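You operate a simulated robot arm through the tools that you are given. There is no shell and no other tool.

You run a simulated robot arm. Do the job below in one go: nothing can be reset, and whatever is moved stays where it is left.

JOB
Change over to batches of 3: pack the finished pair, zero the counter, set the batch dial.
Fine: the two narrow boxes at the end stop go in the small blue tray; the belt stays stopped. Set down upright: box.

It is judged by the outcome, as a careful person would: the job done as asked, and still so three seconds after it is handed in. It fails if anything else is knocked over, pushed out of place, dropped, spilled or broken.

ROBOT AND FRAMES
A 7-joint arm with a two-finger parallel gripper, fixed in place. Base frame: the origin is on the floor under the middle of its stand, x ahead of it, y to its left, z up; the work surface is at about z = 79. Lengths are in cm, angles in degrees, forces in N, time in s.
With the tool pointing down near the work surface it reaches from about 30 to 70 cm from the base axis. Its first joint turns from -66.0 to 66.0 degrees. Payload 1.57 kg.
The tool frame sits at the grasp point between the pads (the TCP): z along the fingers, y along the line on which they close. The tips reach 3 cm beyond it. Largest opening 11 cm; finger width 2.4, thickness 1.2; the body of the gripper, 4.8 by 11.2 cm, starts 7.8 cm behind the TCP.
Orientation is that of the tool frame in the base frame, as a unit quaternion [x, y, z, w]. With the fingers straight down and closing along the base's y, the tool's x points along the base's -x, its y along +y and its z along -z.

CONTROLS
- The arm moves only by the tool arm_command. Its argument "deltas" is text: rows parted by semicolons, each of 7 numbers parted by spaces: the gripper command, from -1 (fully open) to 1 (shut), values between in proportion, then the shift along the tool's x, y, z in units of 50 mm (1.0 is 50 mm), then the turn, a rotation vector about the tool's x, y, z in units of 5 degrees (1.0 is 5 degrees). In form: fingers dx dy dz rx ry rz; .... A call has 1 to 20 rows; each row shifts and turns the commanded pose from where the row before left it, along the tool's axes as they then stand. A call with a number of a shift or a turn outside -1 to 1 is refused whole. Each row takes 0.2 s and may step no farther than 5 cm and 8.6 degrees from the row before; otherwise, or with a gripper value out of range, the whole call is refused. A pose out of reach is approached as far as the arm can. The call stops where the force on the tool passes 40 N (or 10 N more than at its start, if that is more) or the arm is blocked; 0.2 s more then pass. Each finger travels about 10.8 cm/s and halts on what it meets, pressing with about 41 N; the grip force reading is that of the motor and also rises with nothing between the fingers. The clock runs only during rows and for 0.2 s after the last one: add rows that do not move to give the fingers time. It gives the time, the measured TCP pose, the force on the tool (base axes), the opening and the grip force at its end, in the units of the frame above (readings bear some noise), with the torque about the TCP (base axes, N m) and any sound that the robot's microphone picked up.
- Cameras (640 x 400 px; columns grow to the right, rows downward): "scene" is fixed at [16.91, -40.27, 139.09]; the picture's right is [0.69, -0.72, 0.00], its down [-0.50, -0.47, -0.73] and it looks along [0.53, 0.50, -0.69] (base axes); focal length 324 px, centre (320, 200). "wrist" rides on the gripper at [7, 1.6, -14.1] in the tool frame; the picture's right is [-0.23, 0.97, 0.00], its down [-0.86, -0.20, -0.48] and it looks along [-0.47, -0.11, 0.88] (tool axes); focal length 222 px, centre (320, 200). There is no depth. A picture from a camera that has moved, and an enlarged one, comes with that camera's place and axes in the base frame and with its lens.
- grab_frame(camera): a new picture of that camera. It takes no simulated time.
- close_up(camera, box): a new picture of the part [left, top, right, bottom] of that camera's present view, enlarged. It takes no simulated time.
- close_job(): hands the job in; it is judged then, once.

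Nothing tells you positions but the pictures and the camera data. Unless the task says otherwise, let go and move clear before handing in.

The tools are called by a JSON object that holds its "name" and its "arguments". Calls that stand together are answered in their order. arm_command: Moves the arm, as the interface text tells. Its arguments: {"type":"object","properties":{"deltas":{"type":"string"}},"required":["deltas"]} The other tools are called the same way: grab_frame (camera) takes a picture; close_up (camera, box) takes an enlarged picture of a part of a camera's view; close_job () hands the job in.

At the start:

```text
time: 0.0
ee_pos: [33.12, -1.61, 114.06]
ee_rot: [0.0, 1.0, 0.0, 0.0]
wrist_force: [0.2, -0.6, -0.6]
moment: [0.04, -0.02, -0.02]
finger_gap: 11.0
grasp_force: 0.0
```

scene: 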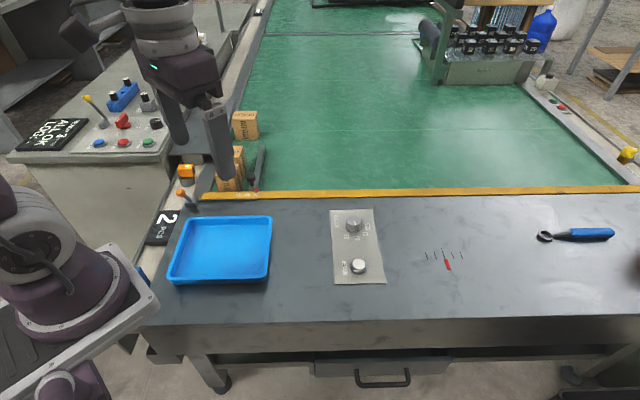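
wrist: 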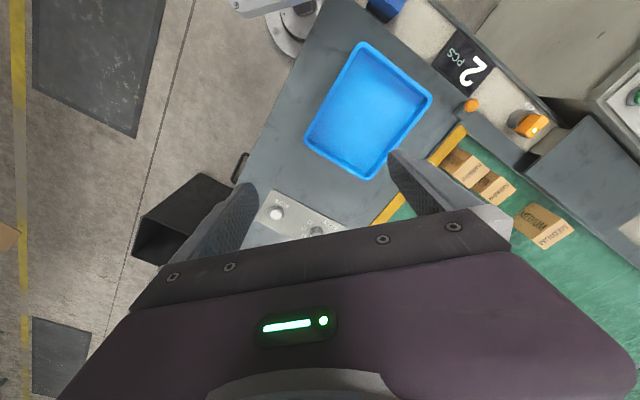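

I see the blue tray, a small panel with a dial and a knob/button, a counter showing "2 PCS" and boxes at the end stop of a green belt. I'll zoom in on these first before moving anything.

{"name": "close_up", "arguments": {"camera": "scene", "box": [320, 200, 400, 290]}}

{"name": "close_up", "arguments": {"camera": "scene", "box": [130, 100, 290, 250]}}

{"name": "close_up", "arguments": {"camera": "scene", "box": [10, 70, 190, 160]}}

{"name": "close_up", "arguments": {"camera": "wrist", "box": [420, 20, 600, 260]}}

{"name": "close_up", "arguments": {"camera": "wrist", "box": [230, 170, 390, 270]}}

```text
4.44 times, centred on (360, 245) of scene
camera zoom: at [16.91, -40.27, 139.09], right [0.69, -0.72, 0.0], down [-0.5, -0.47, -0.73], along [0.53, 0.5, -0.69], focal length 1440 px, centre (142, 0)
```

zoom: 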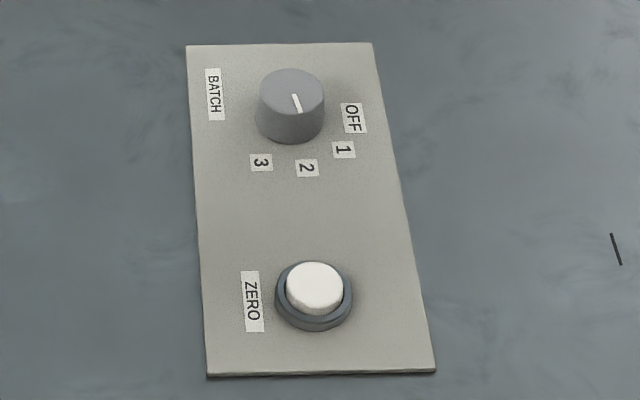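

```text
2.67 times, centred on (210, 175) of scene
camera zoom: at [16.91, -40.27, 139.09], right [0.69, -0.72, 0.0], down [-0.5, -0.47, -0.73], along [0.53, 0.5, -0.69], focal length 864 px, centre (613, 267)
```

zoom: 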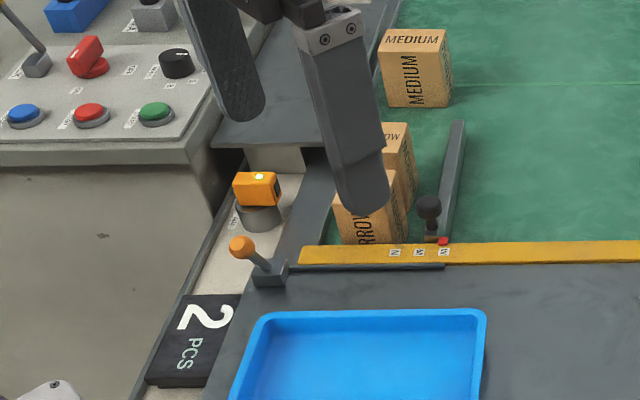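

```text
3.56 times, centred on (100, 115) of scene
camera zoom: at [16.91, -40.27, 139.09], right [0.69, -0.72, 0.0], down [-0.5, -0.47, -0.73], along [0.53, 0.5, -0.69], focal length 1152 px, centre (1102, 502)
```

zoom: 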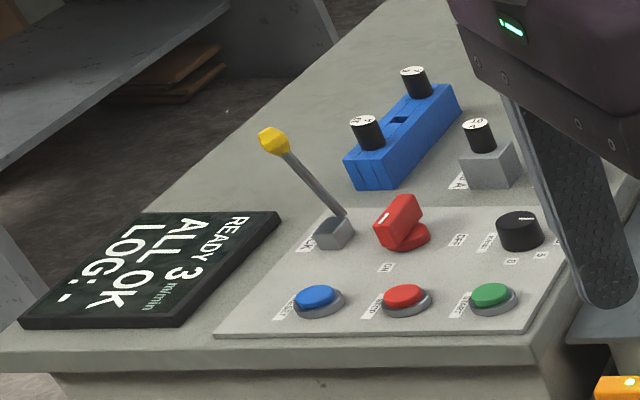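

```text
1.67 times, centred on (510, 140) of wrist
camera zoom: at [26.14, -0.03, 128.17], right [0.23, 0.97, 0.0], down [0.86, -0.2, 0.48], along [0.47, -0.11, -0.88], focal length 370 px, centre (3, 300)
```

zoom: 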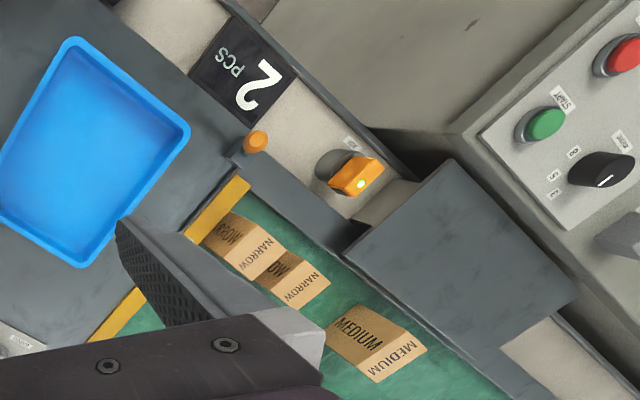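

```text
4.00 times, centred on (310, 220) of wrist
camera zoom: at [26.14, -0.03, 128.17], right [0.23, 0.97, 0.0], down [0.86, -0.2, 0.48], along [0.47, -0.11, -0.88], focal length 888 px, centre (360, 120)
```

zoom: 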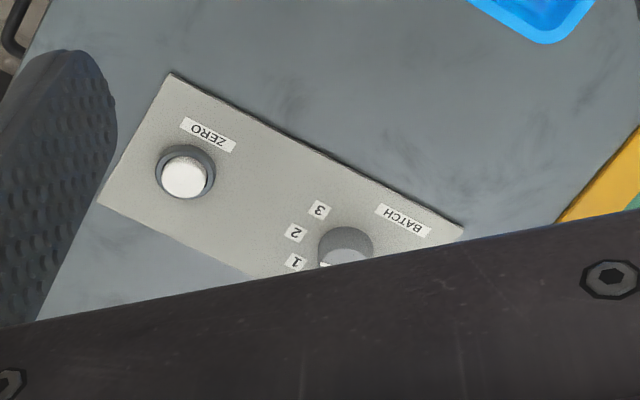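

The table, panel and belt lie at about 45° to the base. The dial points at 2, and the two NARROW boxes are queued at the yellow stop with a MEDIUM box behind them. The gripper hides part of that area, so I'll move it at the same height to look straight at the boxes.

{"name": "arm_command", "arguments": {"deltas": "-1 0 1 0 0 0 0; -1 0 1 0 0 0 0; -1 0 1 0 0 0 0; -1 0 1 0 0 0 0; -1 0 0 0 0 0 0; -1 0 0 0 0 0 0"}}

{"name": "grab_frame", "arguments": {"camera": "wrist"}}

{"name": "grab_frame", "arguments": {"camera": "scene"}}

```text
time: 1.4
ee_pos: [33.16, 18.31, 113.91]
ee_rot: [0.0, 1.0, 0.0, 0.0]
wrist_force: [0.3, -0.4, -0.2]
moment: [-0.02, 0.01, -0.01]
finger_gap: 11.02
grasp_force: 0.0
```

```text
taken
camera wrist: at [26.22, 19.89, 128.03], right [0.23, 0.97, 0.0], down [0.86, -0.2, 0.48], along [0.47, -0.11, -0.88], focal length 222 px, centre (320, 200)
```

wrist: 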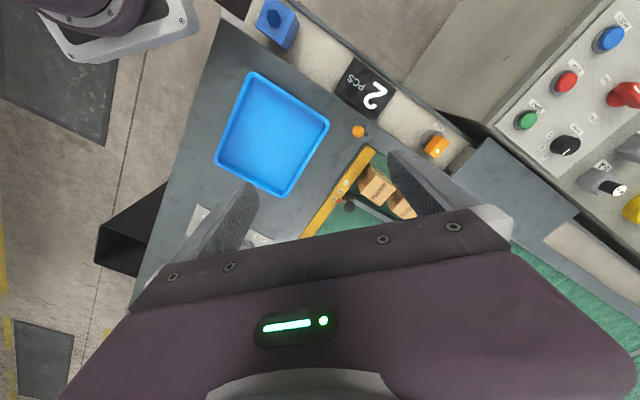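

```text
taken
```

scene: 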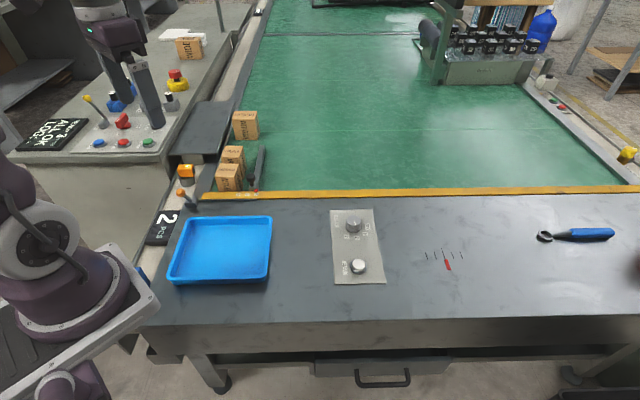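

Now the scene camera has a clear view of the boxes, so I'll enlarge that corner and the dial.

{"name": "close_up", "arguments": {"camera": "scene", "box": [190, 130, 280, 210]}}

{"name": "close_up", "arguments": {"camera": "scene", "box": [140, 150, 290, 300]}}

{"name": "close_up", "arguments": {"camera": "wrist", "box": [310, 90, 470, 230]}}

{"name": "close_up", "arguments": {"camera": "wrist", "box": [200, 40, 400, 210]}}

```text
5.00 times, centred on (235, 170) of scene
camera zoom: at [16.91, -40.27, 139.09], right [0.69, -0.72, 0.0], down [-0.5, -0.47, -0.73], along [0.53, 0.5, -0.69], focal length 1620 px, centre (745, 350)
```

zoom: 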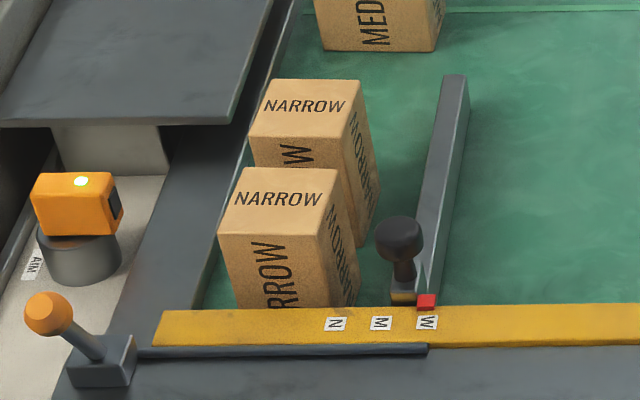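

```text
2.67 times, centred on (215, 225) of scene
camera zoom: at [16.91, -40.27, 139.09], right [0.69, -0.72, 0.0], down [-0.5, -0.47, -0.73], along [0.53, 0.5, -0.69], focal length 864 px, centre (600, 133)
```

zoom: 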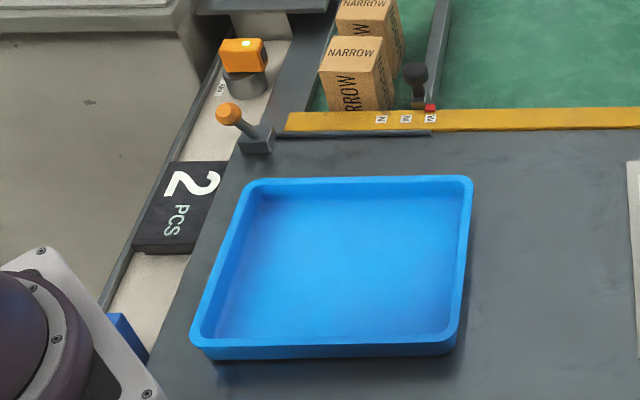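

```text
2.86 times, centred on (390, 160) of wrist
camera zoom: at [26.22, 19.89, 128.03], right [0.23, 0.97, 0.0], down [0.86, -0.2, 0.48], along [0.47, -0.11, -0.88], focal length 635 px, centre (120, 314)
```

zoom: 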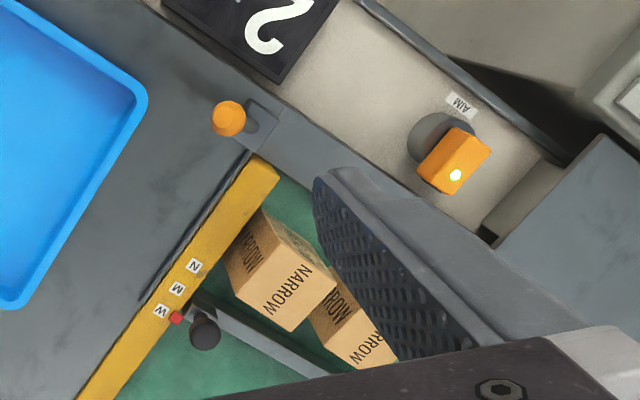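

```text
2.35 times, centred on (300, 125) of wrist
camera zoom: at [26.22, 19.89, 128.03], right [0.23, 0.97, 0.0], down [0.86, -0.2, 0.48], along [0.47, -0.11, -0.88], focal length 523 px, centre (367, 376)
```

zoom: 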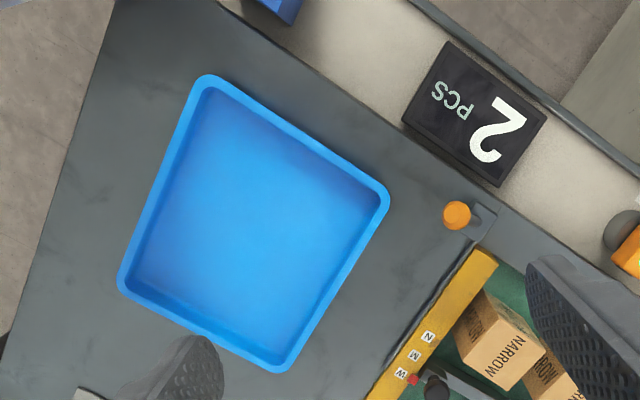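

{"name": "close_up", "arguments": {"camera": "wrist", "box": [350, 155, 414, 195]}}

{"name": "close_up", "arguments": {"camera": "wrist", "box": [355, 160, 419, 220]}}

{"name": "close_up", "arguments": {"camera": "scene", "box": [325, 205, 375, 245]}}

```text
10.00 times, centred on (382, 175) of wrist
camera zoom: at [26.22, 19.89, 128.03], right [0.23, 0.97, 0.0], down [0.86, -0.2, 0.48], along [0.47, -0.11, -0.88], focal length 2221 px, centre (-300, 450)
```

zoom: 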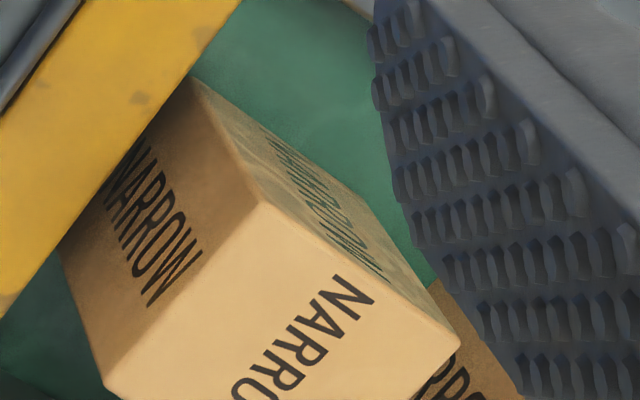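

```text
6.67 times, centred on (387, 190) of wrist
camera zoom: at [26.22, 19.89, 128.03], right [0.23, 0.97, 0.0], down [0.86, -0.2, 0.48], along [0.47, -0.11, -0.88], focal length 1481 px, centre (-127, 267)
```

zoom: 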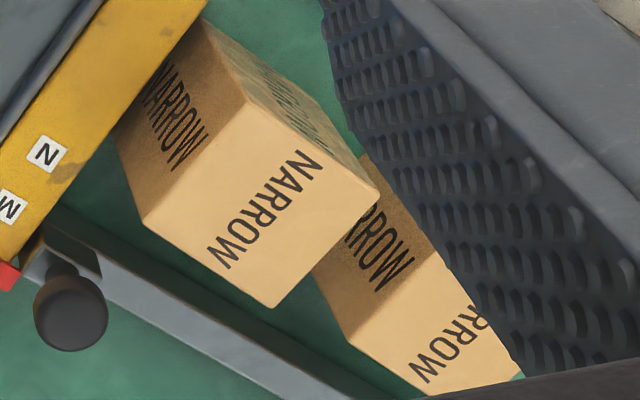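

```text
10.00 times, centred on (350, 225) of scene
camera zoom: at [16.91, -40.27, 139.09], right [0.69, -0.72, 0.0], down [-0.5, -0.47, -0.73], along [0.53, 0.5, -0.69], focal length 3240 px, centre (20, -50)
```

zoom: 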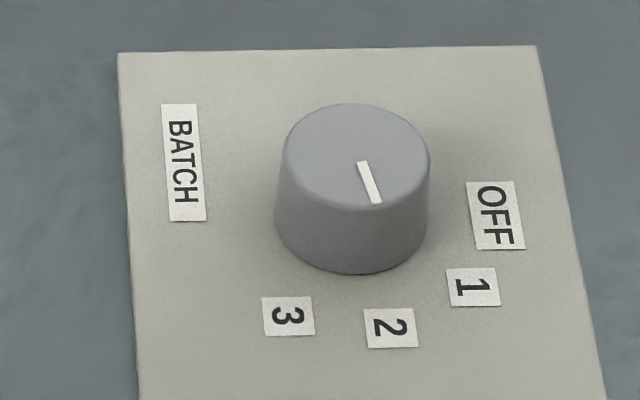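

Triangulating from both cameras, box 1 has its top centre at about (51.0, 27.4) with its top at z≈83. Box 2 is at about (57.2, 33.7), the belt is at z≈75, and the tray centre is at about (35, 6). I'll turn the tool 45° to close across the lane, half-close the fingers, and move above box 1 at a safe height.

{"name": "arm_command", "arguments": {"deltas": "-0.45 0 0 0 0 0 -1; -0.45 0 0 0 0 0 -1; -0.45 0 0 0 0 0 -1; -0.45 0 0 0 0 0 -1; -0.45 0 0 0 0 0 -1; -0.45 0 0 0 0 0 -1; -0.45 0 0 0 0 0 -1; -0.45 0 0 0 0 0 -1; -0.45 0 0 0 0 0 -1; -0.45 -0.762 -0.248 0 0 0 0; -0.45 -0.762 -0.248 0 0 0 0; -0.45 -0.762 -0.248 0 0 0 0; -0.45 -0.762 -0.248 0 0 0 0; -0.45 -0.762 -0.248 0 0 0 0; -0.45 0 0 0.9 0 0 0; -0.45 0 0 0.9 0 0 0; -0.45 0 0 0.9 0 0 0; -0.45 0 0 0 0 0 0; -0.45 0 0 0 0 0 0"}}

{"name": "grab_frame", "arguments": {"camera": "wrist"}}

{"name": "grab_frame", "arguments": {"camera": "scene"}}

```text
time: 5.4
ee_pos: [51.11, 27.51, 100.23]
ee_rot: [-0.383, 0.924, 0.0, 0.0]
wrist_force: [0.4, 0.2, 0.1]
moment: [0.01, 0.03, -0.02]
finger_gap: 7.98
grasp_force: 0.0
```

```text
taken
camera wrist: at [45.0, 23.6, 114.45], right [-0.53, 0.85, 0.0], down [0.75, 0.46, 0.48], along [0.41, 0.25, -0.88], focal length 222 px, centre (320, 200)
```

wrist: 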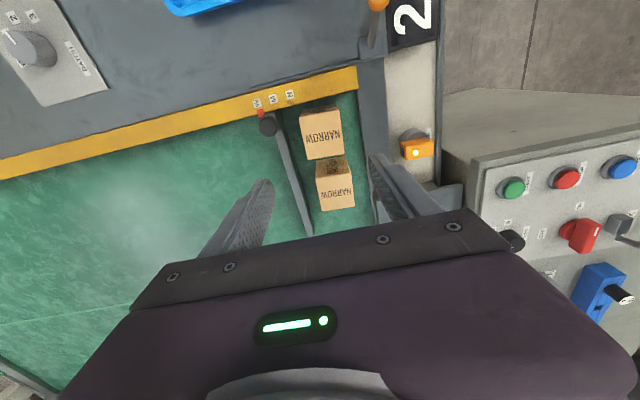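

```text
taken
```

scene: 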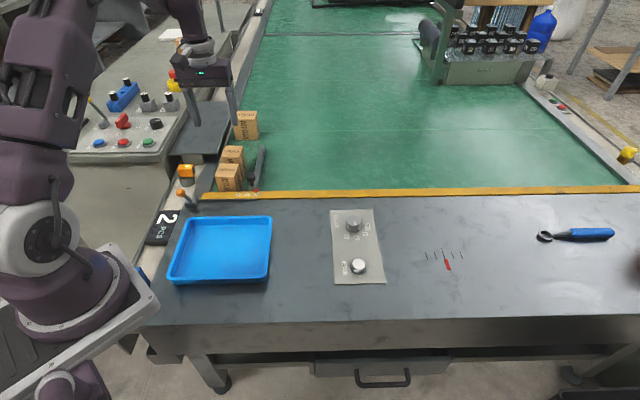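

{"name": "close_up", "arguments": {"camera": "wrist", "box": [250, 85, 410, 235]}}

{"name": "close_up", "arguments": {"camera": "scene", "box": [190, 130, 280, 210]}}

```text
2.67 times, centred on (330, 160) of wrist
camera zoom: at [45.0, 23.6, 114.45], right [-0.53, 0.85, 0.0], down [0.75, 0.46, 0.48], along [0.41, 0.25, -0.88], focal length 592 px, centre (293, 307)
```

zoom: 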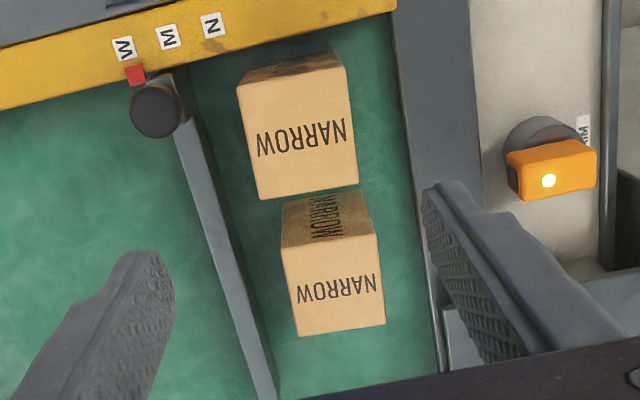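

```text
5.00 times, centred on (235, 170) of scene
camera zoom: at [16.91, -40.27, 139.09], right [0.69, -0.72, 0.0], down [-0.5, -0.47, -0.73], along [0.53, 0.5, -0.69], focal length 1620 px, centre (745, 350)
```

zoom: 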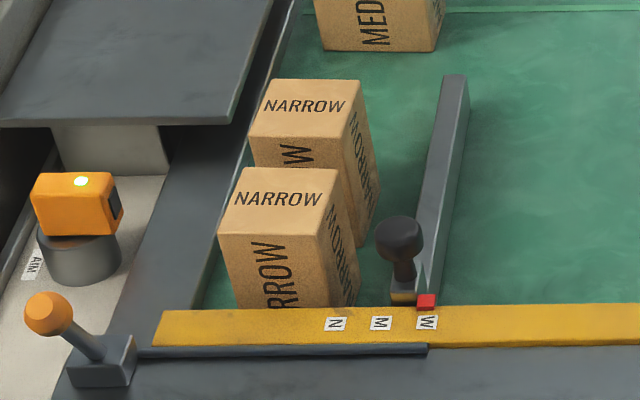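

Both views agree on box 1, at about (50.9, 27.4) and 5.5 cm wide across the lane, with room for the fingers between it and the lane guide. I'll trim the yaw by 2°, narrow the opening to about 7.4 cm, and descend to grip its upper part at z≈81.5.

{"name": "arm_command", "arguments": {"deltas": "-0.345 0.037 0.02 0 0 0 0.4; -0.345 0 0 0.9 0 0 0; -0.345 0 0 0.9 0 0 0; -0.345 0 0 0.7 0 0 0; -0.345 0 0 0.5 0 0 0; -0.345 0 0 0.4 0 0 0; -0.345 0 0 0.34 0 0 0; -0.345 0 0 0 0 0 0; -0.345 0 0 0 0 0 0"}}

{"name": "grab_frame", "arguments": {"camera": "wrist"}}

{"name": "close_up", "arguments": {"camera": "scene", "box": [170, 110, 300, 210]}}

```text
time: 7.4
ee_pos: [50.83, 27.3, 81.89]
ee_rot: [-0.367, 0.93, 0.001, 0.001]
wrist_force: [0.4, 0.3, 0.0]
moment: [0.0, -0.02, 0.02]
finger_gap: 7.38
grasp_force: 0.0
```

```text
taken
camera wrist: at [44.53, 23.71, 96.11], right [-0.5, 0.87, 0.0], down [0.76, 0.44, 0.48], along [0.41, 0.24, -0.88], focal length 222 px, centre (320, 200)
```

wrist: 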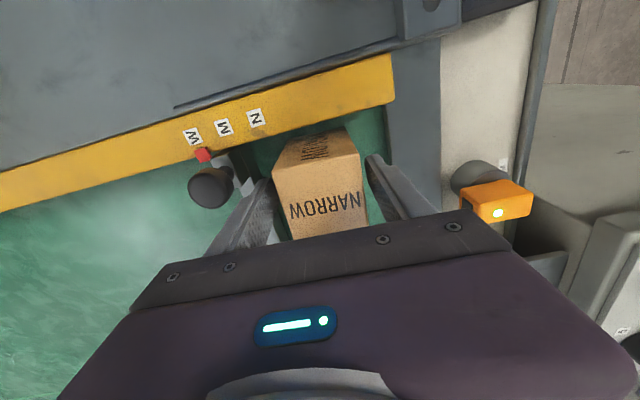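

```text
4.00 times, centred on (235, 160) of scene
camera zoom: at [16.91, -40.27, 139.09], right [0.69, -0.72, 0.0], down [-0.5, -0.47, -0.73], along [0.53, 0.5, -0.69], focal length 1296 px, centre (660, 360)
```

zoom: 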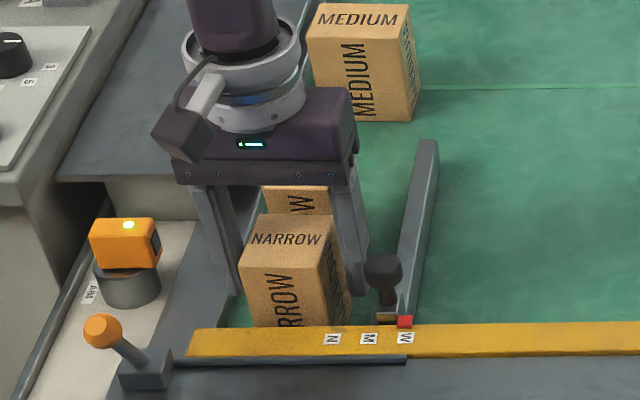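

The fingers straddle box 1 cleanly, clear of the black guide knob and of box 2. I'll close on it and then check the grip before lifting.

{"name": "arm_command", "arguments": {"deltas": "0 0 0 0.06 0 0 0; 1 0 0 0 0 0 0; 1 0 0 0 0 0 0; 1 0 0 0 0 0 0; 1 0 0 0 0 0 0"}}

{"name": "grab_frame", "arguments": {"camera": "wrist"}}

```text
time: 8.6
ee_pos: [50.86, 27.35, 81.59]
ee_rot: [-0.367, 0.93, -0.001, 0.0]
wrist_force: [-4.0, -0.5, 14.0]
moment: [-0.09, 0.27, -0.03]
finger_gap: 5.45
grasp_force: 41.2
```

```text
taken
camera wrist: at [44.56, 23.76, 95.78], right [-0.5, 0.87, 0.0], down [0.76, 0.44, 0.48], along [0.42, 0.24, -0.88], focal length 222 px, centre (320, 200)
```

wrist: 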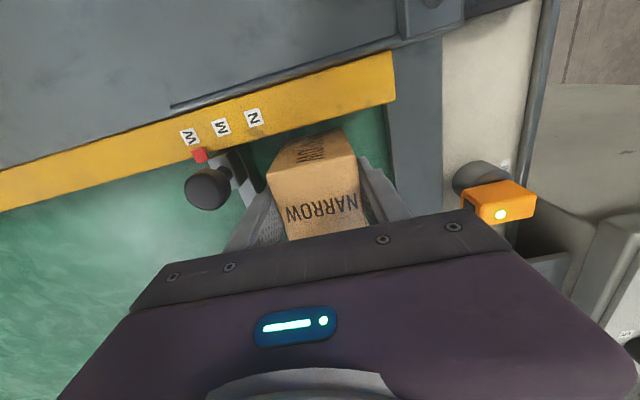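

Gripped at 5.45 cm. I'll lift straight up, gently at first.

{"name": "arm_command", "arguments": {"deltas": "1 0 0 -0.2 0 0 0; 1 0 0 -0.4 0 0 0; 1 0 0 -0.6 0 0 0; 1 0 0 -0.7 0 0 0; 1 0 0 -0.6 0 0 0; 1 0 0 -0.3 0 0 0; 1 0 0 0 0 0 0; 1 0 0 0 0 0 0"}}

{"name": "grab_frame", "arguments": {"camera": "wrist"}}

{"name": "grab_frame", "arguments": {"camera": "scene"}}

```text
time: 10.4
ee_pos: [50.7, 27.38, 95.38]
ee_rot: [-0.367, 0.93, 0.0, 0.001]
wrist_force: [0.0, 0.6, -1.7]
moment: [0.01, -0.03, 0.01]
finger_gap: 5.46
grasp_force: 41.0
```

```text
taken
camera wrist: at [44.45, 23.7, 109.7], right [-0.5, 0.87, 0.0], down [0.76, 0.44, 0.48], along [0.41, 0.24, -0.88], focal length 222 px, centre (320, 200)
```

wrist: 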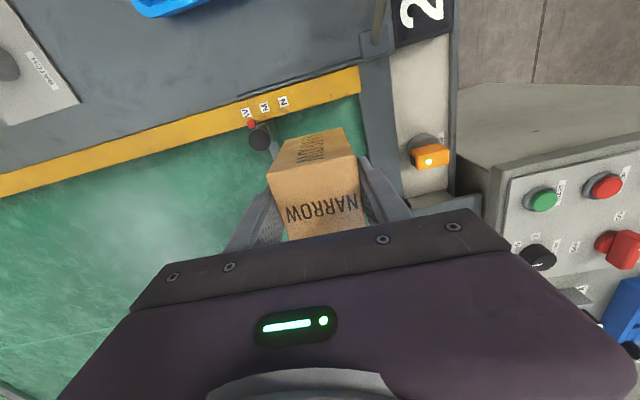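

```text
taken
```

scene: 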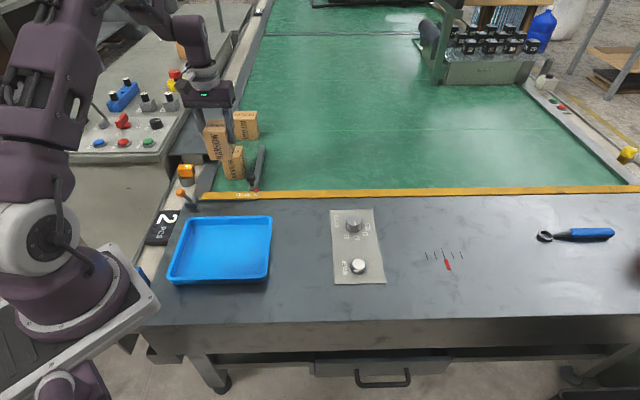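

Box 1 is up. I'll check that box 2 is undisturbed and see how box 1 hangs.

{"name": "close_up", "arguments": {"camera": "scene", "box": [170, 90, 290, 210]}}

{"name": "close_up", "arguments": {"camera": "scene", "box": [160, 205, 280, 290]}}

```text
3.33 times, centred on (230, 150) of scene
camera zoom: at [16.91, -40.27, 139.09], right [0.69, -0.72, 0.0], down [-0.5, -0.47, -0.73], along [0.53, 0.5, -0.69], focal length 1080 px, centre (620, 367)
```

zoom: 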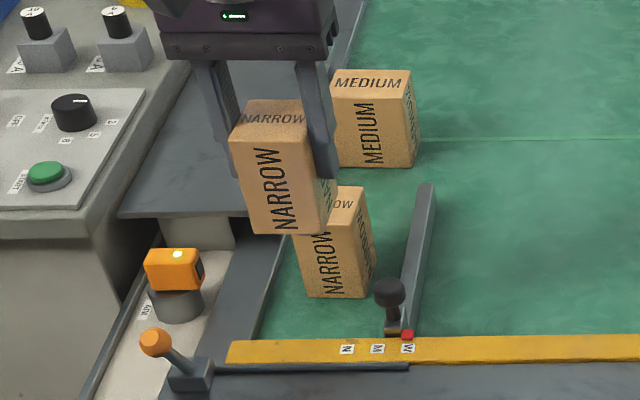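

```text
4.71 times, centred on (220, 248) of scene
camera zoom: at [16.91, -40.27, 139.09], right [0.69, -0.72, 0.0], down [-0.5, -0.47, -0.73], along [0.53, 0.5, -0.69], focal length 1524 px, centre (791, -24)
```

zoom: 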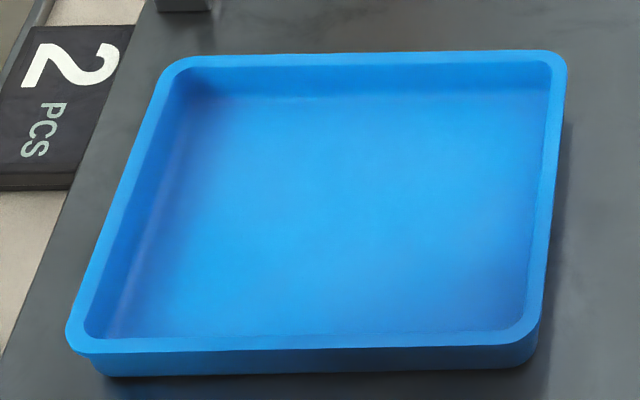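

Box 2 and everything around it is undisturbed, and the held box hangs upright with its bottom about 6.9 cm below the TCP. I'll carry it over the left half of the tray, aiming for about (32.5, 9.7).

{"name": "arm_command", "arguments": {"deltas": "1 0.4 0 0 0 0 0; 1 0.66 -0.013 0 0 0 0; 1 0.66 -0.013 0 0 0 0; 1 0.66 -0.013 0 0 0 0; 1 0.66 -0.013 0 0 0 0; 1 0.66 -0.013 0 0 0 0; 1 0.66 -0.013 0 0 0 0; 1 0.5 -0.013 0 0 0 0; 1 0.22 0 0 0 0 0; 1 0 0 0 0 0 0; 1 0 0 0 0 0 0"}}

{"name": "grab_frame", "arguments": {"camera": "scene"}}

{"name": "grab_frame", "arguments": {"camera": "wrist"}}

```text
time: 12.8
ee_pos: [32.6, 9.71, 95.61]
ee_rot: [-0.367, 0.93, 0.0, 0.0]
wrist_force: [0.1, -0.4, -1.7]
moment: [0.01, 0.02, -0.01]
finger_gap: 5.47
grasp_force: 41.1
```

```text
taken
```

scene: 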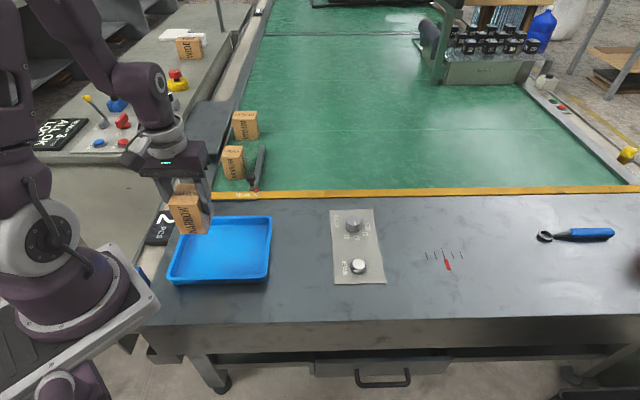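

```text
taken
camera wrist: at [26.3, 6.1, 109.81], right [-0.5, 0.87, 0.0], down [0.76, 0.44, 0.48], along [0.41, 0.24, -0.88], focal length 222 px, centre (320, 200)
```

wrist: 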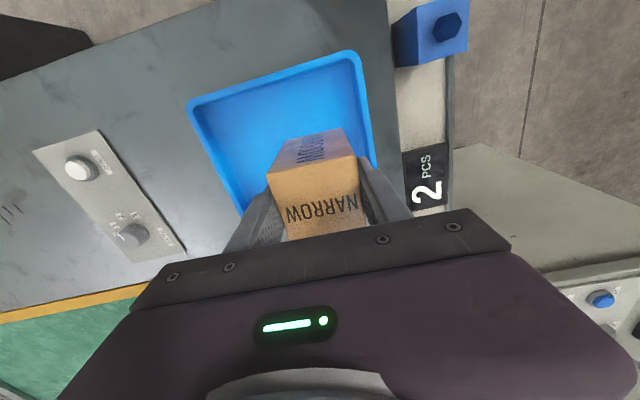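

The box is over the left half of the tray with margin on every side. I'll lower it to just above the floor and then feel for contact.

{"name": "arm_command", "arguments": {"deltas": "1 0 0 0.5 0 0 0; 1 0 0 0.5 0 0 0; 1 0 0 0.4 0 0 0; 1 0 0 0.24 0 0 0; 1 0 0 0 0 0 0; 1 0 0 0 0 0 0"}}

{"name": "close_up", "arguments": {"camera": "scene", "box": [120, 170, 290, 300]}}

```text
time: 14.2
ee_pos: [32.54, 9.73, 87.32]
ee_rot: [-0.367, 0.93, 0.0, 0.0]
wrist_force: [-0.4, 0.0, -1.4]
moment: [0.0, 0.02, -0.03]
finger_gap: 5.46
grasp_force: 41.3
```

```text
3.08 times, centred on (205, 235) of scene
camera zoom: at [16.91, -40.27, 139.09], right [0.69, -0.72, 0.0], down [-0.5, -0.47, -0.73], along [0.53, 0.5, -0.69], focal length 997 px, centre (674, 92)
```

zoom: 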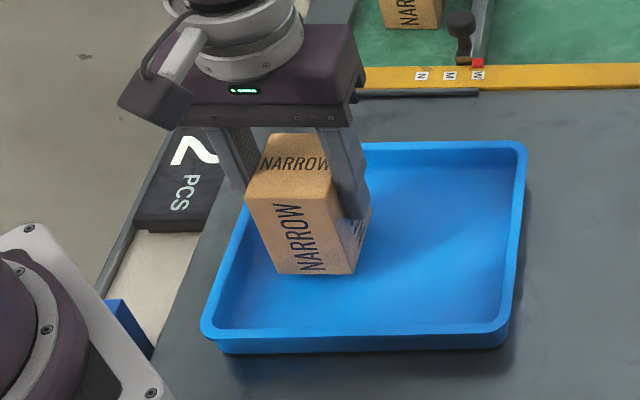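

{"name": "arm_command", "arguments": {"deltas": "1 0 0 0.05 0 0 0; 1 0 0 0.05 0 0 0; 1 0 0 0 0 0 0"}}

```text
time: 15.0
ee_pos: [32.55, 9.8, 86.82]
ee_rot: [-0.367, 0.93, 0.0, -0.001]
wrist_force: [-0.1, 0.8, -1.9]
moment: [0.03, 0.0, -0.01]
finger_gap: 5.44
grasp_force: 41.3
```

No contact yet; I'll keep going in 2 mm steps.

{"name": "arm_command", "arguments": {"deltas": "1 0 0 0.04 0 0 0; 1 0 0 0.04 0 0 0; 1 0 0 0 0 0 0"}}

```text
time: 15.8
ee_pos: [32.53, 9.77, 86.37]
ee_rot: [-0.366, 0.931, 0.0, 0.0]
wrist_force: [-0.1, 0.3, -2.1]
moment: [0.01, -0.01, 0.02]
finger_gap: 5.44
grasp_force: 40.9
```

{"name": "arm_command", "arguments": {"deltas": "1 0 0 0.04 0 0 0; 1 0 0 0 0 0 0"}}

{"name": "close_up", "arguments": {"camera": "scene", "box": [160, 200, 280, 290]}}

```text
time: 16.4
ee_pos: [32.65, 9.79, 86.06]
ee_rot: [-0.366, 0.931, 0.0, 0.0]
wrist_force: [-2.4, 0.9, 38.1]
moment: [0.03, 0.12, -0.02]
finger_gap: 5.46
grasp_force: 40.5
```

```text
4.44 times, centred on (220, 245) of scene
camera zoom: at [16.86, -40.28, 139.09], right [0.69, -0.72, 0.0], down [-0.5, -0.47, -0.73], along [0.53, 0.5, -0.69], focal length 1440 px, centre (764, 0)
```

zoom: 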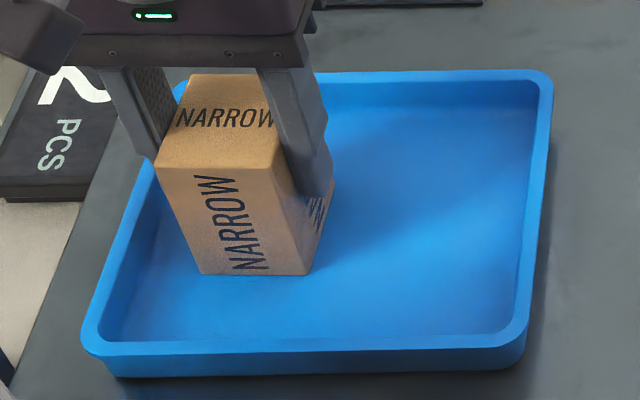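

The box is resting on the tray floor (38 N of contact). I'll relieve the pressure by about 1.5 mm, open gently, and retreat straight up.

{"name": "arm_command", "arguments": {"deltas": "1 0 0 -0.03 0 0 0; 0 0 0 0 0 0 0; -0.2 0 0 0 0 0 0; -0.25 0 0 0 0 0 0; -0.25 0 0 0 0 0 0; -0.25 0 0 -0.2 0 0 0; -0.25 0 0 -0.4 0 0 0; -0.25 0 0 -0.7 0 0 0; -0.25 0 0 -0.7 0 0 0; -0.25 0 0 0 0 0 0"}}

{"name": "grab_frame", "arguments": {"camera": "scene"}}

{"name": "grab_frame", "arguments": {"camera": "wrist"}}

```text
time: 18.6
ee_pos: [32.58, 9.65, 96.21]
ee_rot: [-0.366, 0.931, 0.0, 0.0]
wrist_force: [0.3, 0.2, 0.2]
moment: [0.03, 0.0, 0.01]
finger_gap: 6.9
grasp_force: 0.0
```

```text
taken
```

scene: 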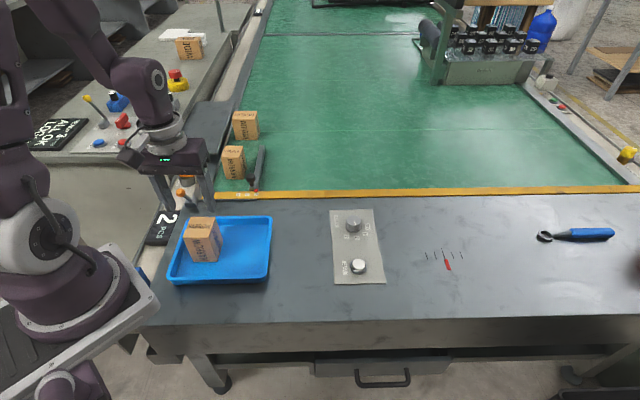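

```text
taken
camera wrist: at [26.33, 6.04, 110.41], right [-0.5, 0.87, 0.0], down [0.76, 0.44, 0.48], along [0.42, 0.24, -0.88], focal length 222 px, centre (320, 200)
```

wrist: 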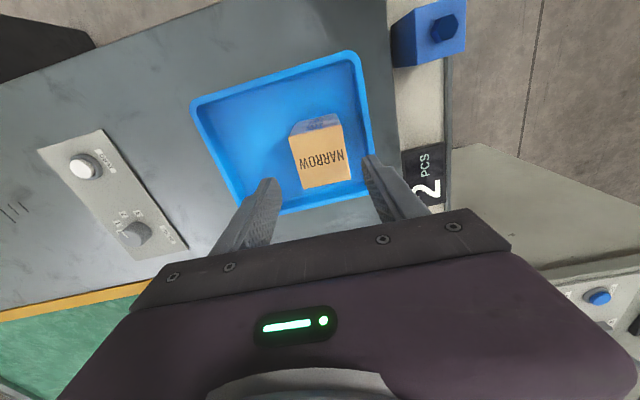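

Box 1 is standing upright in the tray. I'll go back to above box 2 at z≈100.

{"name": "arm_command", "arguments": {"deltas": "-0.345 0 0 -0.76 0 0 0; -0.345 -0.5 0.02 0 0 0 0; -0.345 -0.8 0.02 0 0 0 0; -0.345 -0.8 0.02 0 0 0 0; -0.345 -0.8 0.02 0 0 0 0; -0.345 -0.8 0.02 0 0 0 0; -0.345 -0.8 0.02 0 0 0 0; -0.345 -0.8 0.02 0 0 0 0; -0.345 -0.8 0.02 0 0 0 0; -0.345 -0.5 0.02 0 0 0 0; -0.345 -0.295 0 0 0 0 0; -0.345 0 0 0 0 0 0; -0.345 0 0 0 0 0 0"}}

{"name": "close_up", "arguments": {"camera": "wrist", "box": [250, 60, 410, 220]}}

{"name": "close_up", "arguments": {"camera": "scene", "box": [190, 130, 280, 210]}}

{"name": "close_up", "arguments": {"camera": "scene", "box": [130, 190, 290, 300]}}

```text
time: 21.4
ee_pos: [56.88, 33.82, 100.03]
ee_rot: [-0.366, 0.931, 0.0, 0.0]
wrist_force: [-0.2, -0.2, -1.2]
moment: [0.0, 0.04, 0.0]
finger_gap: 7.38
grasp_force: 0.0
```

```text
2.50 times, centred on (330, 140) of wrist
camera zoom: at [50.79, 30.16, 114.25], right [-0.5, 0.87, 0.0], down [0.76, 0.44, 0.48], along [0.41, 0.24, -0.88], focal length 555 px, centre (295, 350)
```

zoom: 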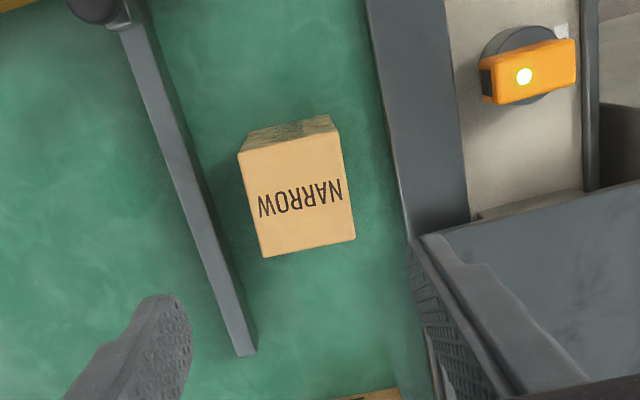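

```text
5.00 times, centred on (235, 170) of scene
camera zoom: at [16.91, -40.27, 139.09], right [0.69, -0.72, 0.0], down [-0.5, -0.47, -0.73], along [0.53, 0.5, -0.69], focal length 1620 px, centre (745, 350)
```

zoom: 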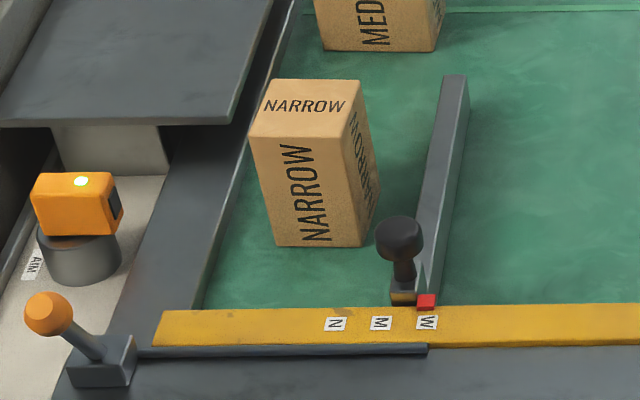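

```text
3.64 times, centred on (210, 245) of scene
camera zoom: at [16.91, -40.27, 139.09], right [0.69, -0.72, 0.0], down [-0.5, -0.47, -0.73], along [0.53, 0.5, -0.69], focal length 1178 px, centre (720, 36)
```

zoom: 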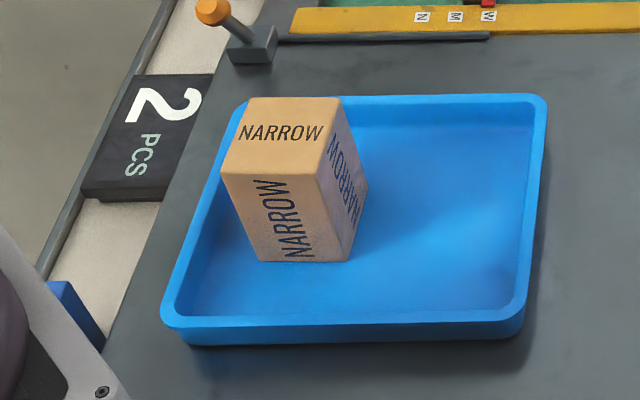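

Box 2's centre is at about (56.9, 34.0) and the tool is already lined up above it, with clearance to the guide and the side plate. I'll descend to the same grip height as before.

{"name": "arm_command", "arguments": {"deltas": "-0.345 -0.02 0.02 0.5 0 0 -0.1; -0.345 0 0 0.9 0 0 0; -0.345 0 0 0.8 0 0 0; -0.345 0 0 0.6 0 0 0; -0.345 0 0 0.4 0 0 0; -0.345 0 0 0.3 0 0 0; -0.345 0 0 0.2 0 0 0; -0.345 0 0 0 0 0 0; -0.345 0 0 0 0 0 0"}}

{"name": "grab_frame", "arguments": {"camera": "wrist"}}

{"name": "close_up", "arguments": {"camera": "scene", "box": [170, 90, 300, 210]}}

```text
time: 23.4
ee_pos: [57.17, 34.02, 81.55]
ee_rot: [-0.371, 0.929, 0.001, 0.0]
wrist_force: [0.2, -0.4, -0.4]
moment: [-0.03, 0.0, 0.03]
finger_gap: 7.4
grasp_force: 0.1
```

```text
taken
camera wrist: at [50.96, 30.35, 95.78], right [-0.51, 0.86, 0.0], down [0.76, 0.44, 0.48], along [0.41, 0.24, -0.88], focal length 222 px, centre (320, 200)
```

wrist: 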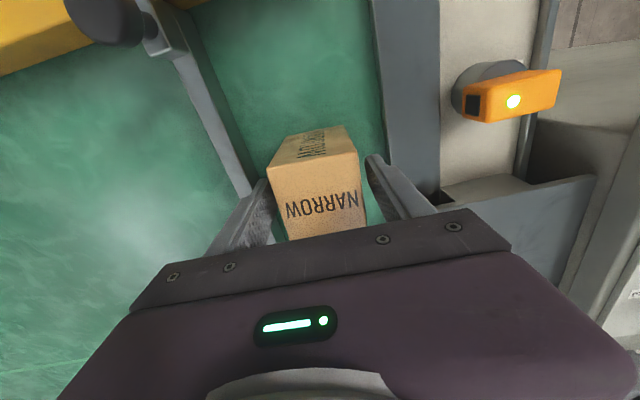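

```text
3.33 times, centred on (235, 150) of scene
camera zoom: at [16.91, -40.27, 139.09], right [0.69, -0.72, 0.0], down [-0.5, -0.47, -0.73], along [0.53, 0.5, -0.69], focal length 1080 px, centre (603, 367)
```

zoom: 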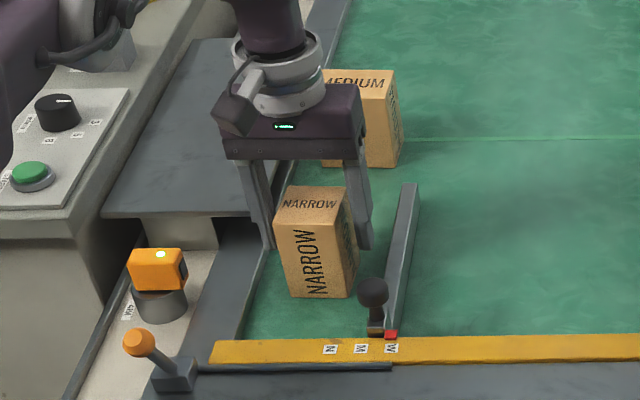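

The fingers straddle box 2 with nothing else near them. I'll close and lift.

{"name": "arm_command", "arguments": {"deltas": "1 0 0 0 0 0 0; 1 0 0 0 0 0 0; 1 0 0 0 0 0 0; 1 0 0 0 0 0 0; 1 0 0 0 0 0 0; 1 0 0 -0.2 0 0 0; 1 0 0 -0.4 0 0 0; 1 0 0 -0.6 0 0 0; 1 0 0 -0.7 0 0 0; 1 0 0 -0.7 0 0 0; 1 0 0 -0.5 0 0 0; 1 0 0 0 0 0 0; 1 0 0 0 0 0 0"}}

{"name": "grab_frame", "arguments": {"camera": "scene"}}

{"name": "grab_frame", "arguments": {"camera": "wrist"}}

```text
time: 26.2
ee_pos: [57.12, 34.17, 97.06]
ee_rot: [-0.371, 0.929, 0.0, -0.001]
wrist_force: [-0.7, 0.7, -1.7]
moment: [0.02, -0.01, 0.01]
finger_gap: 5.47
grasp_force: 41.1
```

```text
taken
```

scene: 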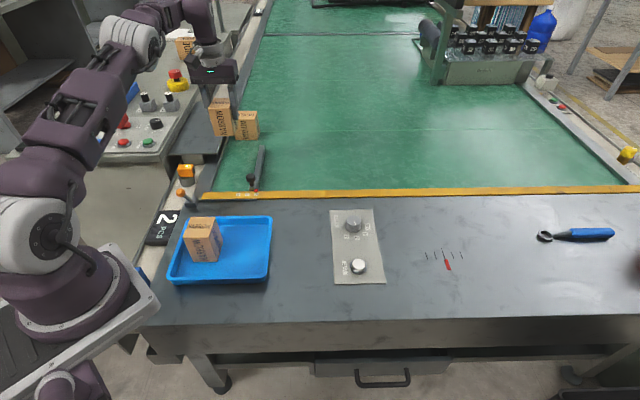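

```text
taken
camera wrist: at [50.91, 30.56, 111.18], right [-0.51, 0.86, 0.0], down [0.76, 0.44, 0.48], along [0.41, 0.24, -0.88], focal length 222 px, centre (320, 200)
```

wrist: 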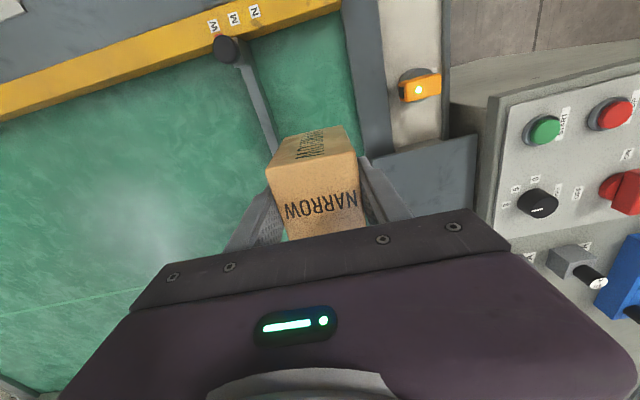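

Box 2 is held at the same offset. I'll carry it to the right half of the tray, at about (38.4, 3.9), staying above box 1's height.

{"name": "arm_command", "arguments": {"deltas": "1 0.4 -0.1 0 0 0 0; 1 0.74 -0.195 0 0 0 0; 1 0.74 -0.195 0 0 0 0; 1 0.74 -0.195 0 0 0 0; 1 0.74 -0.195 0 0 0 0; 1 0.74 -0.195 0 0 0 0; 1 0.74 -0.195 0 0 0 0; 1 0.74 -0.195 0 0 0 0; 1 0.74 -0.195 0 0 0 0; 1 0.4 -0.1 0 0 0 0; 1 0.166 -0.05 0 0 0 0; 1 0 0 0 0 0 0; 1 0 0 0 0 0 0"}}

{"name": "grab_frame", "arguments": {"camera": "scene"}}

{"name": "grab_frame", "arguments": {"camera": "wrist"}}

```text
time: 29.0
ee_pos: [38.42, 3.86, 97.18]
ee_rot: [-0.371, 0.929, 0.0, 0.0]
wrist_force: [-0.2, 0.0, -1.5]
moment: [0.03, -0.01, 0.01]
finger_gap: 5.47
grasp_force: 41.3
```

```text
taken
```

scene: 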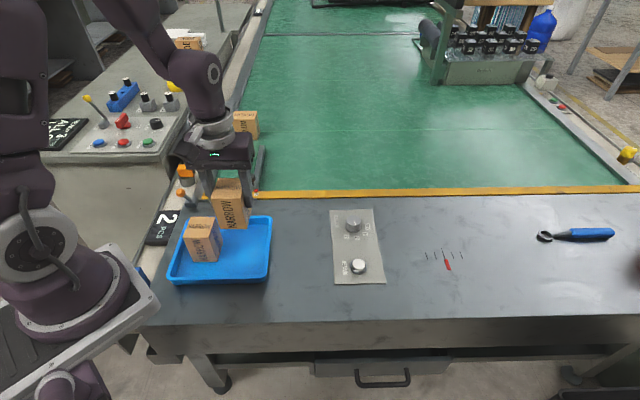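

```text
taken
camera wrist: at [32.25, 0.23, 111.3], right [-0.51, 0.86, 0.0], down [0.76, 0.44, 0.48], along [0.41, 0.24, -0.88], focal length 222 px, centre (320, 200)
```

wrist: 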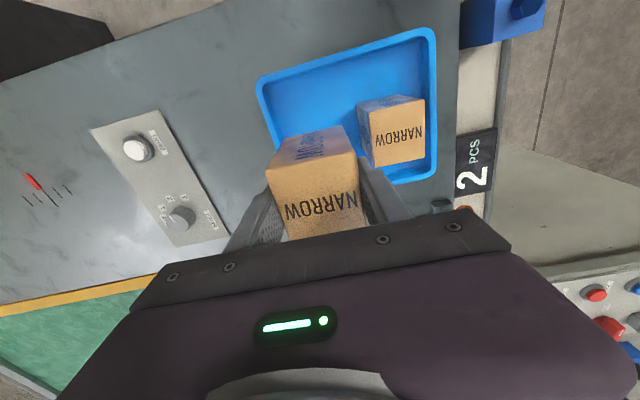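

Box 2 is clear of box 1, whose right face is at u≈19.1 in the lane axis with the left finger expected at about 20.4. I'll lower it to just above the floor.

{"name": "arm_command", "arguments": {"deltas": "1 0 0 0.5 0 0 0; 1 0 0 0.5 0 0 0; 1 0 0 0.5 0 0 0; 1 0 0 0.34 0 0 0; 1 0 0 0.14 0 0 0; 1 0 0 0 0 0 0; 1 0 0 0 0 0 0"}}

{"name": "close_up", "arguments": {"camera": "scene", "box": [150, 170, 290, 300]}}

{"name": "close_up", "arguments": {"camera": "wrist", "box": [220, 20, 460, 240]}}

```text
time: 30.6
ee_pos: [38.35, 3.83, 87.13]
ee_rot: [-0.37, 0.929, 0.001, 0.0]
wrist_force: [0.0, -0.5, -0.4]
moment: [0.02, 0.03, 0.03]
finger_gap: 5.45
grasp_force: 41.0
```

```text
3.08 times, centred on (220, 235) of scene
camera zoom: at [16.91, -40.27, 139.09], right [0.69, -0.72, 0.0], down [-0.5, -0.47, -0.73], along [0.53, 0.5, -0.69], focal length 997 px, centre (628, 92)
```

zoom: 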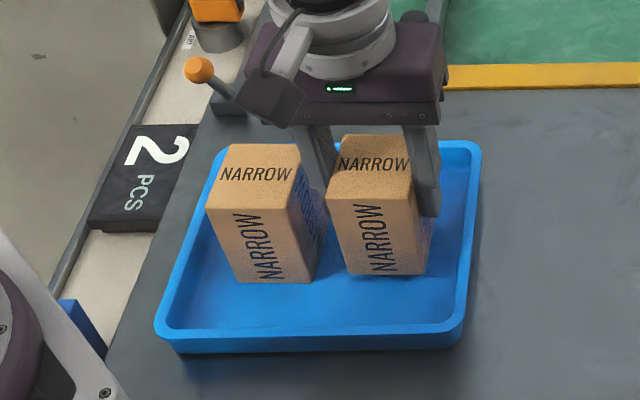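

```text
1.82 times, centred on (340, 130) of wrist
camera zoom: at [32.21, 0.21, 101.4], right [-0.51, 0.86, 0.0], down [0.76, 0.44, 0.48], along [0.41, 0.24, -0.88], focal length 404 px, centre (284, 327)
```

zoom: 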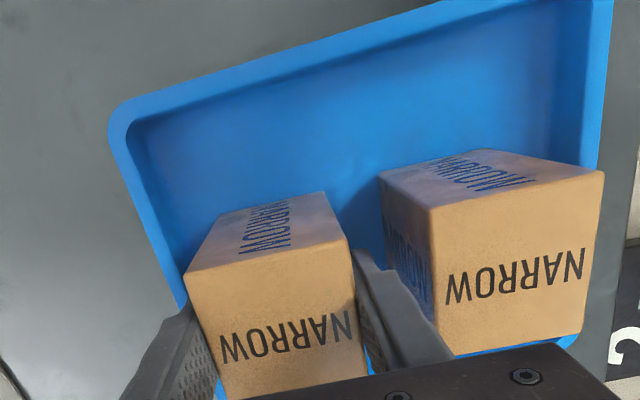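

There is room on both sides, and I'll shift box 2 another 3 mm away from box 1 for finger clearance. Then I'll lower it in small steps.

{"name": "arm_command", "arguments": {"deltas": "1 0 -0.06 0 0 0 0; 1 0 0 0.06 0 0 0; 1 0 0 0.05 0 0 0; 1 0 0 0.03 0 0 0; 1 0 0 0 0 0 0"}}

```text
time: 31.8
ee_pos: [38.63, 3.68, 86.63]
ee_rot: [-0.37, 0.929, -0.001, -0.001]
wrist_force: [0.0, -0.3, -0.9]
moment: [0.01, -0.02, 0.0]
finger_gap: 5.49
grasp_force: 41.0
```

{"name": "arm_command", "arguments": {"deltas": "1 0 0 0.04 0 0 0; 1 0 0 0.03 0 0 0; 1 0 0 0 0 0 0"}}

```text
time: 32.6
ee_pos: [38.65, 3.62, 86.14]
ee_rot: [-0.371, 0.929, 0.0, 0.0]
wrist_force: [-1.4, 3.1, 18.0]
moment: [0.28, 0.15, -0.02]
finger_gap: 5.45
grasp_force: 41.4
```

Touchdown at 18 N. I'll open just enough to release (about 6.3 cm) and retreat straight up.

{"name": "arm_command", "arguments": {"deltas": "1 0 0 -0.01 0 0 0; -0.05 0 0 0 0 0 0; -0.145 0 0 0 0 0 0; -0.145 0 0 0 0 0 0; -0.145 0 0 0 0 0 0; -0.145 0 0 -0.2 0 0 0; -0.145 0 0 -0.3 0 0 0; -0.145 0 0 -0.5 0 0 0; -0.145 0 0 -0.7 0 0 0; -0.145 0 0 -0.8 0 0 0; -0.145 0 0 0 0 0 0"}}

{"name": "grab_frame", "arguments": {"camera": "scene"}}

{"name": "grab_frame", "arguments": {"camera": "wrist"}}

{"name": "close_up", "arguments": {"camera": "scene", "box": [140, 190, 290, 300]}}

```text
time: 35.0
ee_pos: [38.72, 3.63, 98.6]
ee_rot: [-0.371, 0.929, 0.001, 0.001]
wrist_force: [-0.3, -0.5, 0.3]
moment: [0.0, 0.01, -0.05]
finger_gap: 6.27
grasp_force: 0.0
```

```text
taken
```

scene: 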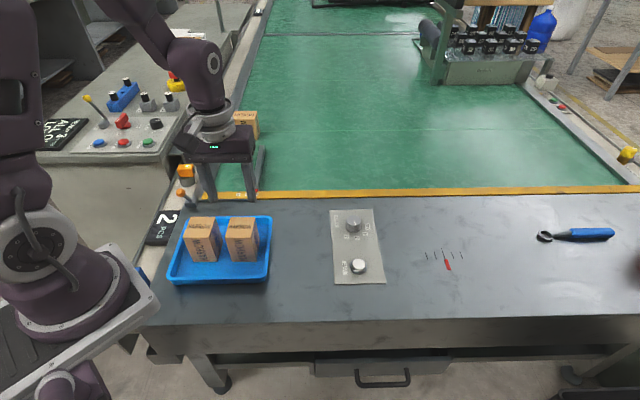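

```text
taken
camera wrist: at [32.46, -0.02, 112.75], right [-0.51, 0.86, 0.0], down [0.76, 0.44, 0.48], along [0.41, 0.24, -0.88], focal length 222 px, centre (320, 200)
```

wrist: 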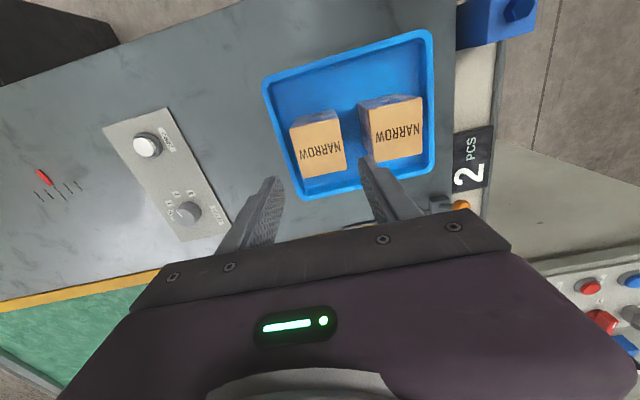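

```text
3.64 times, centred on (215, 245) of scene
camera zoom: at [16.91, -40.27, 139.09], right [0.69, -0.72, 0.0], down [-0.5, -0.47, -0.73], along [0.53, 0.5, -0.69], focal length 1178 px, centre (702, 36)
```

zoom: 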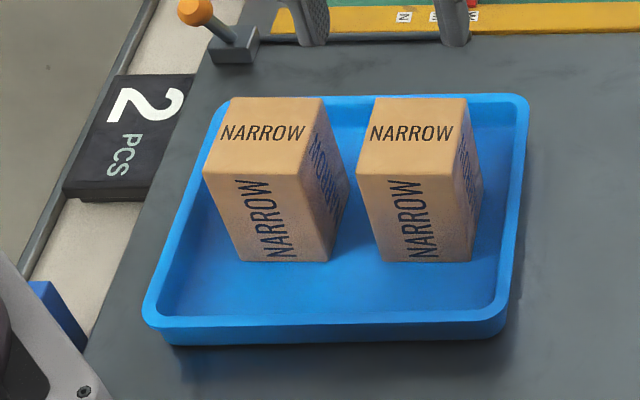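

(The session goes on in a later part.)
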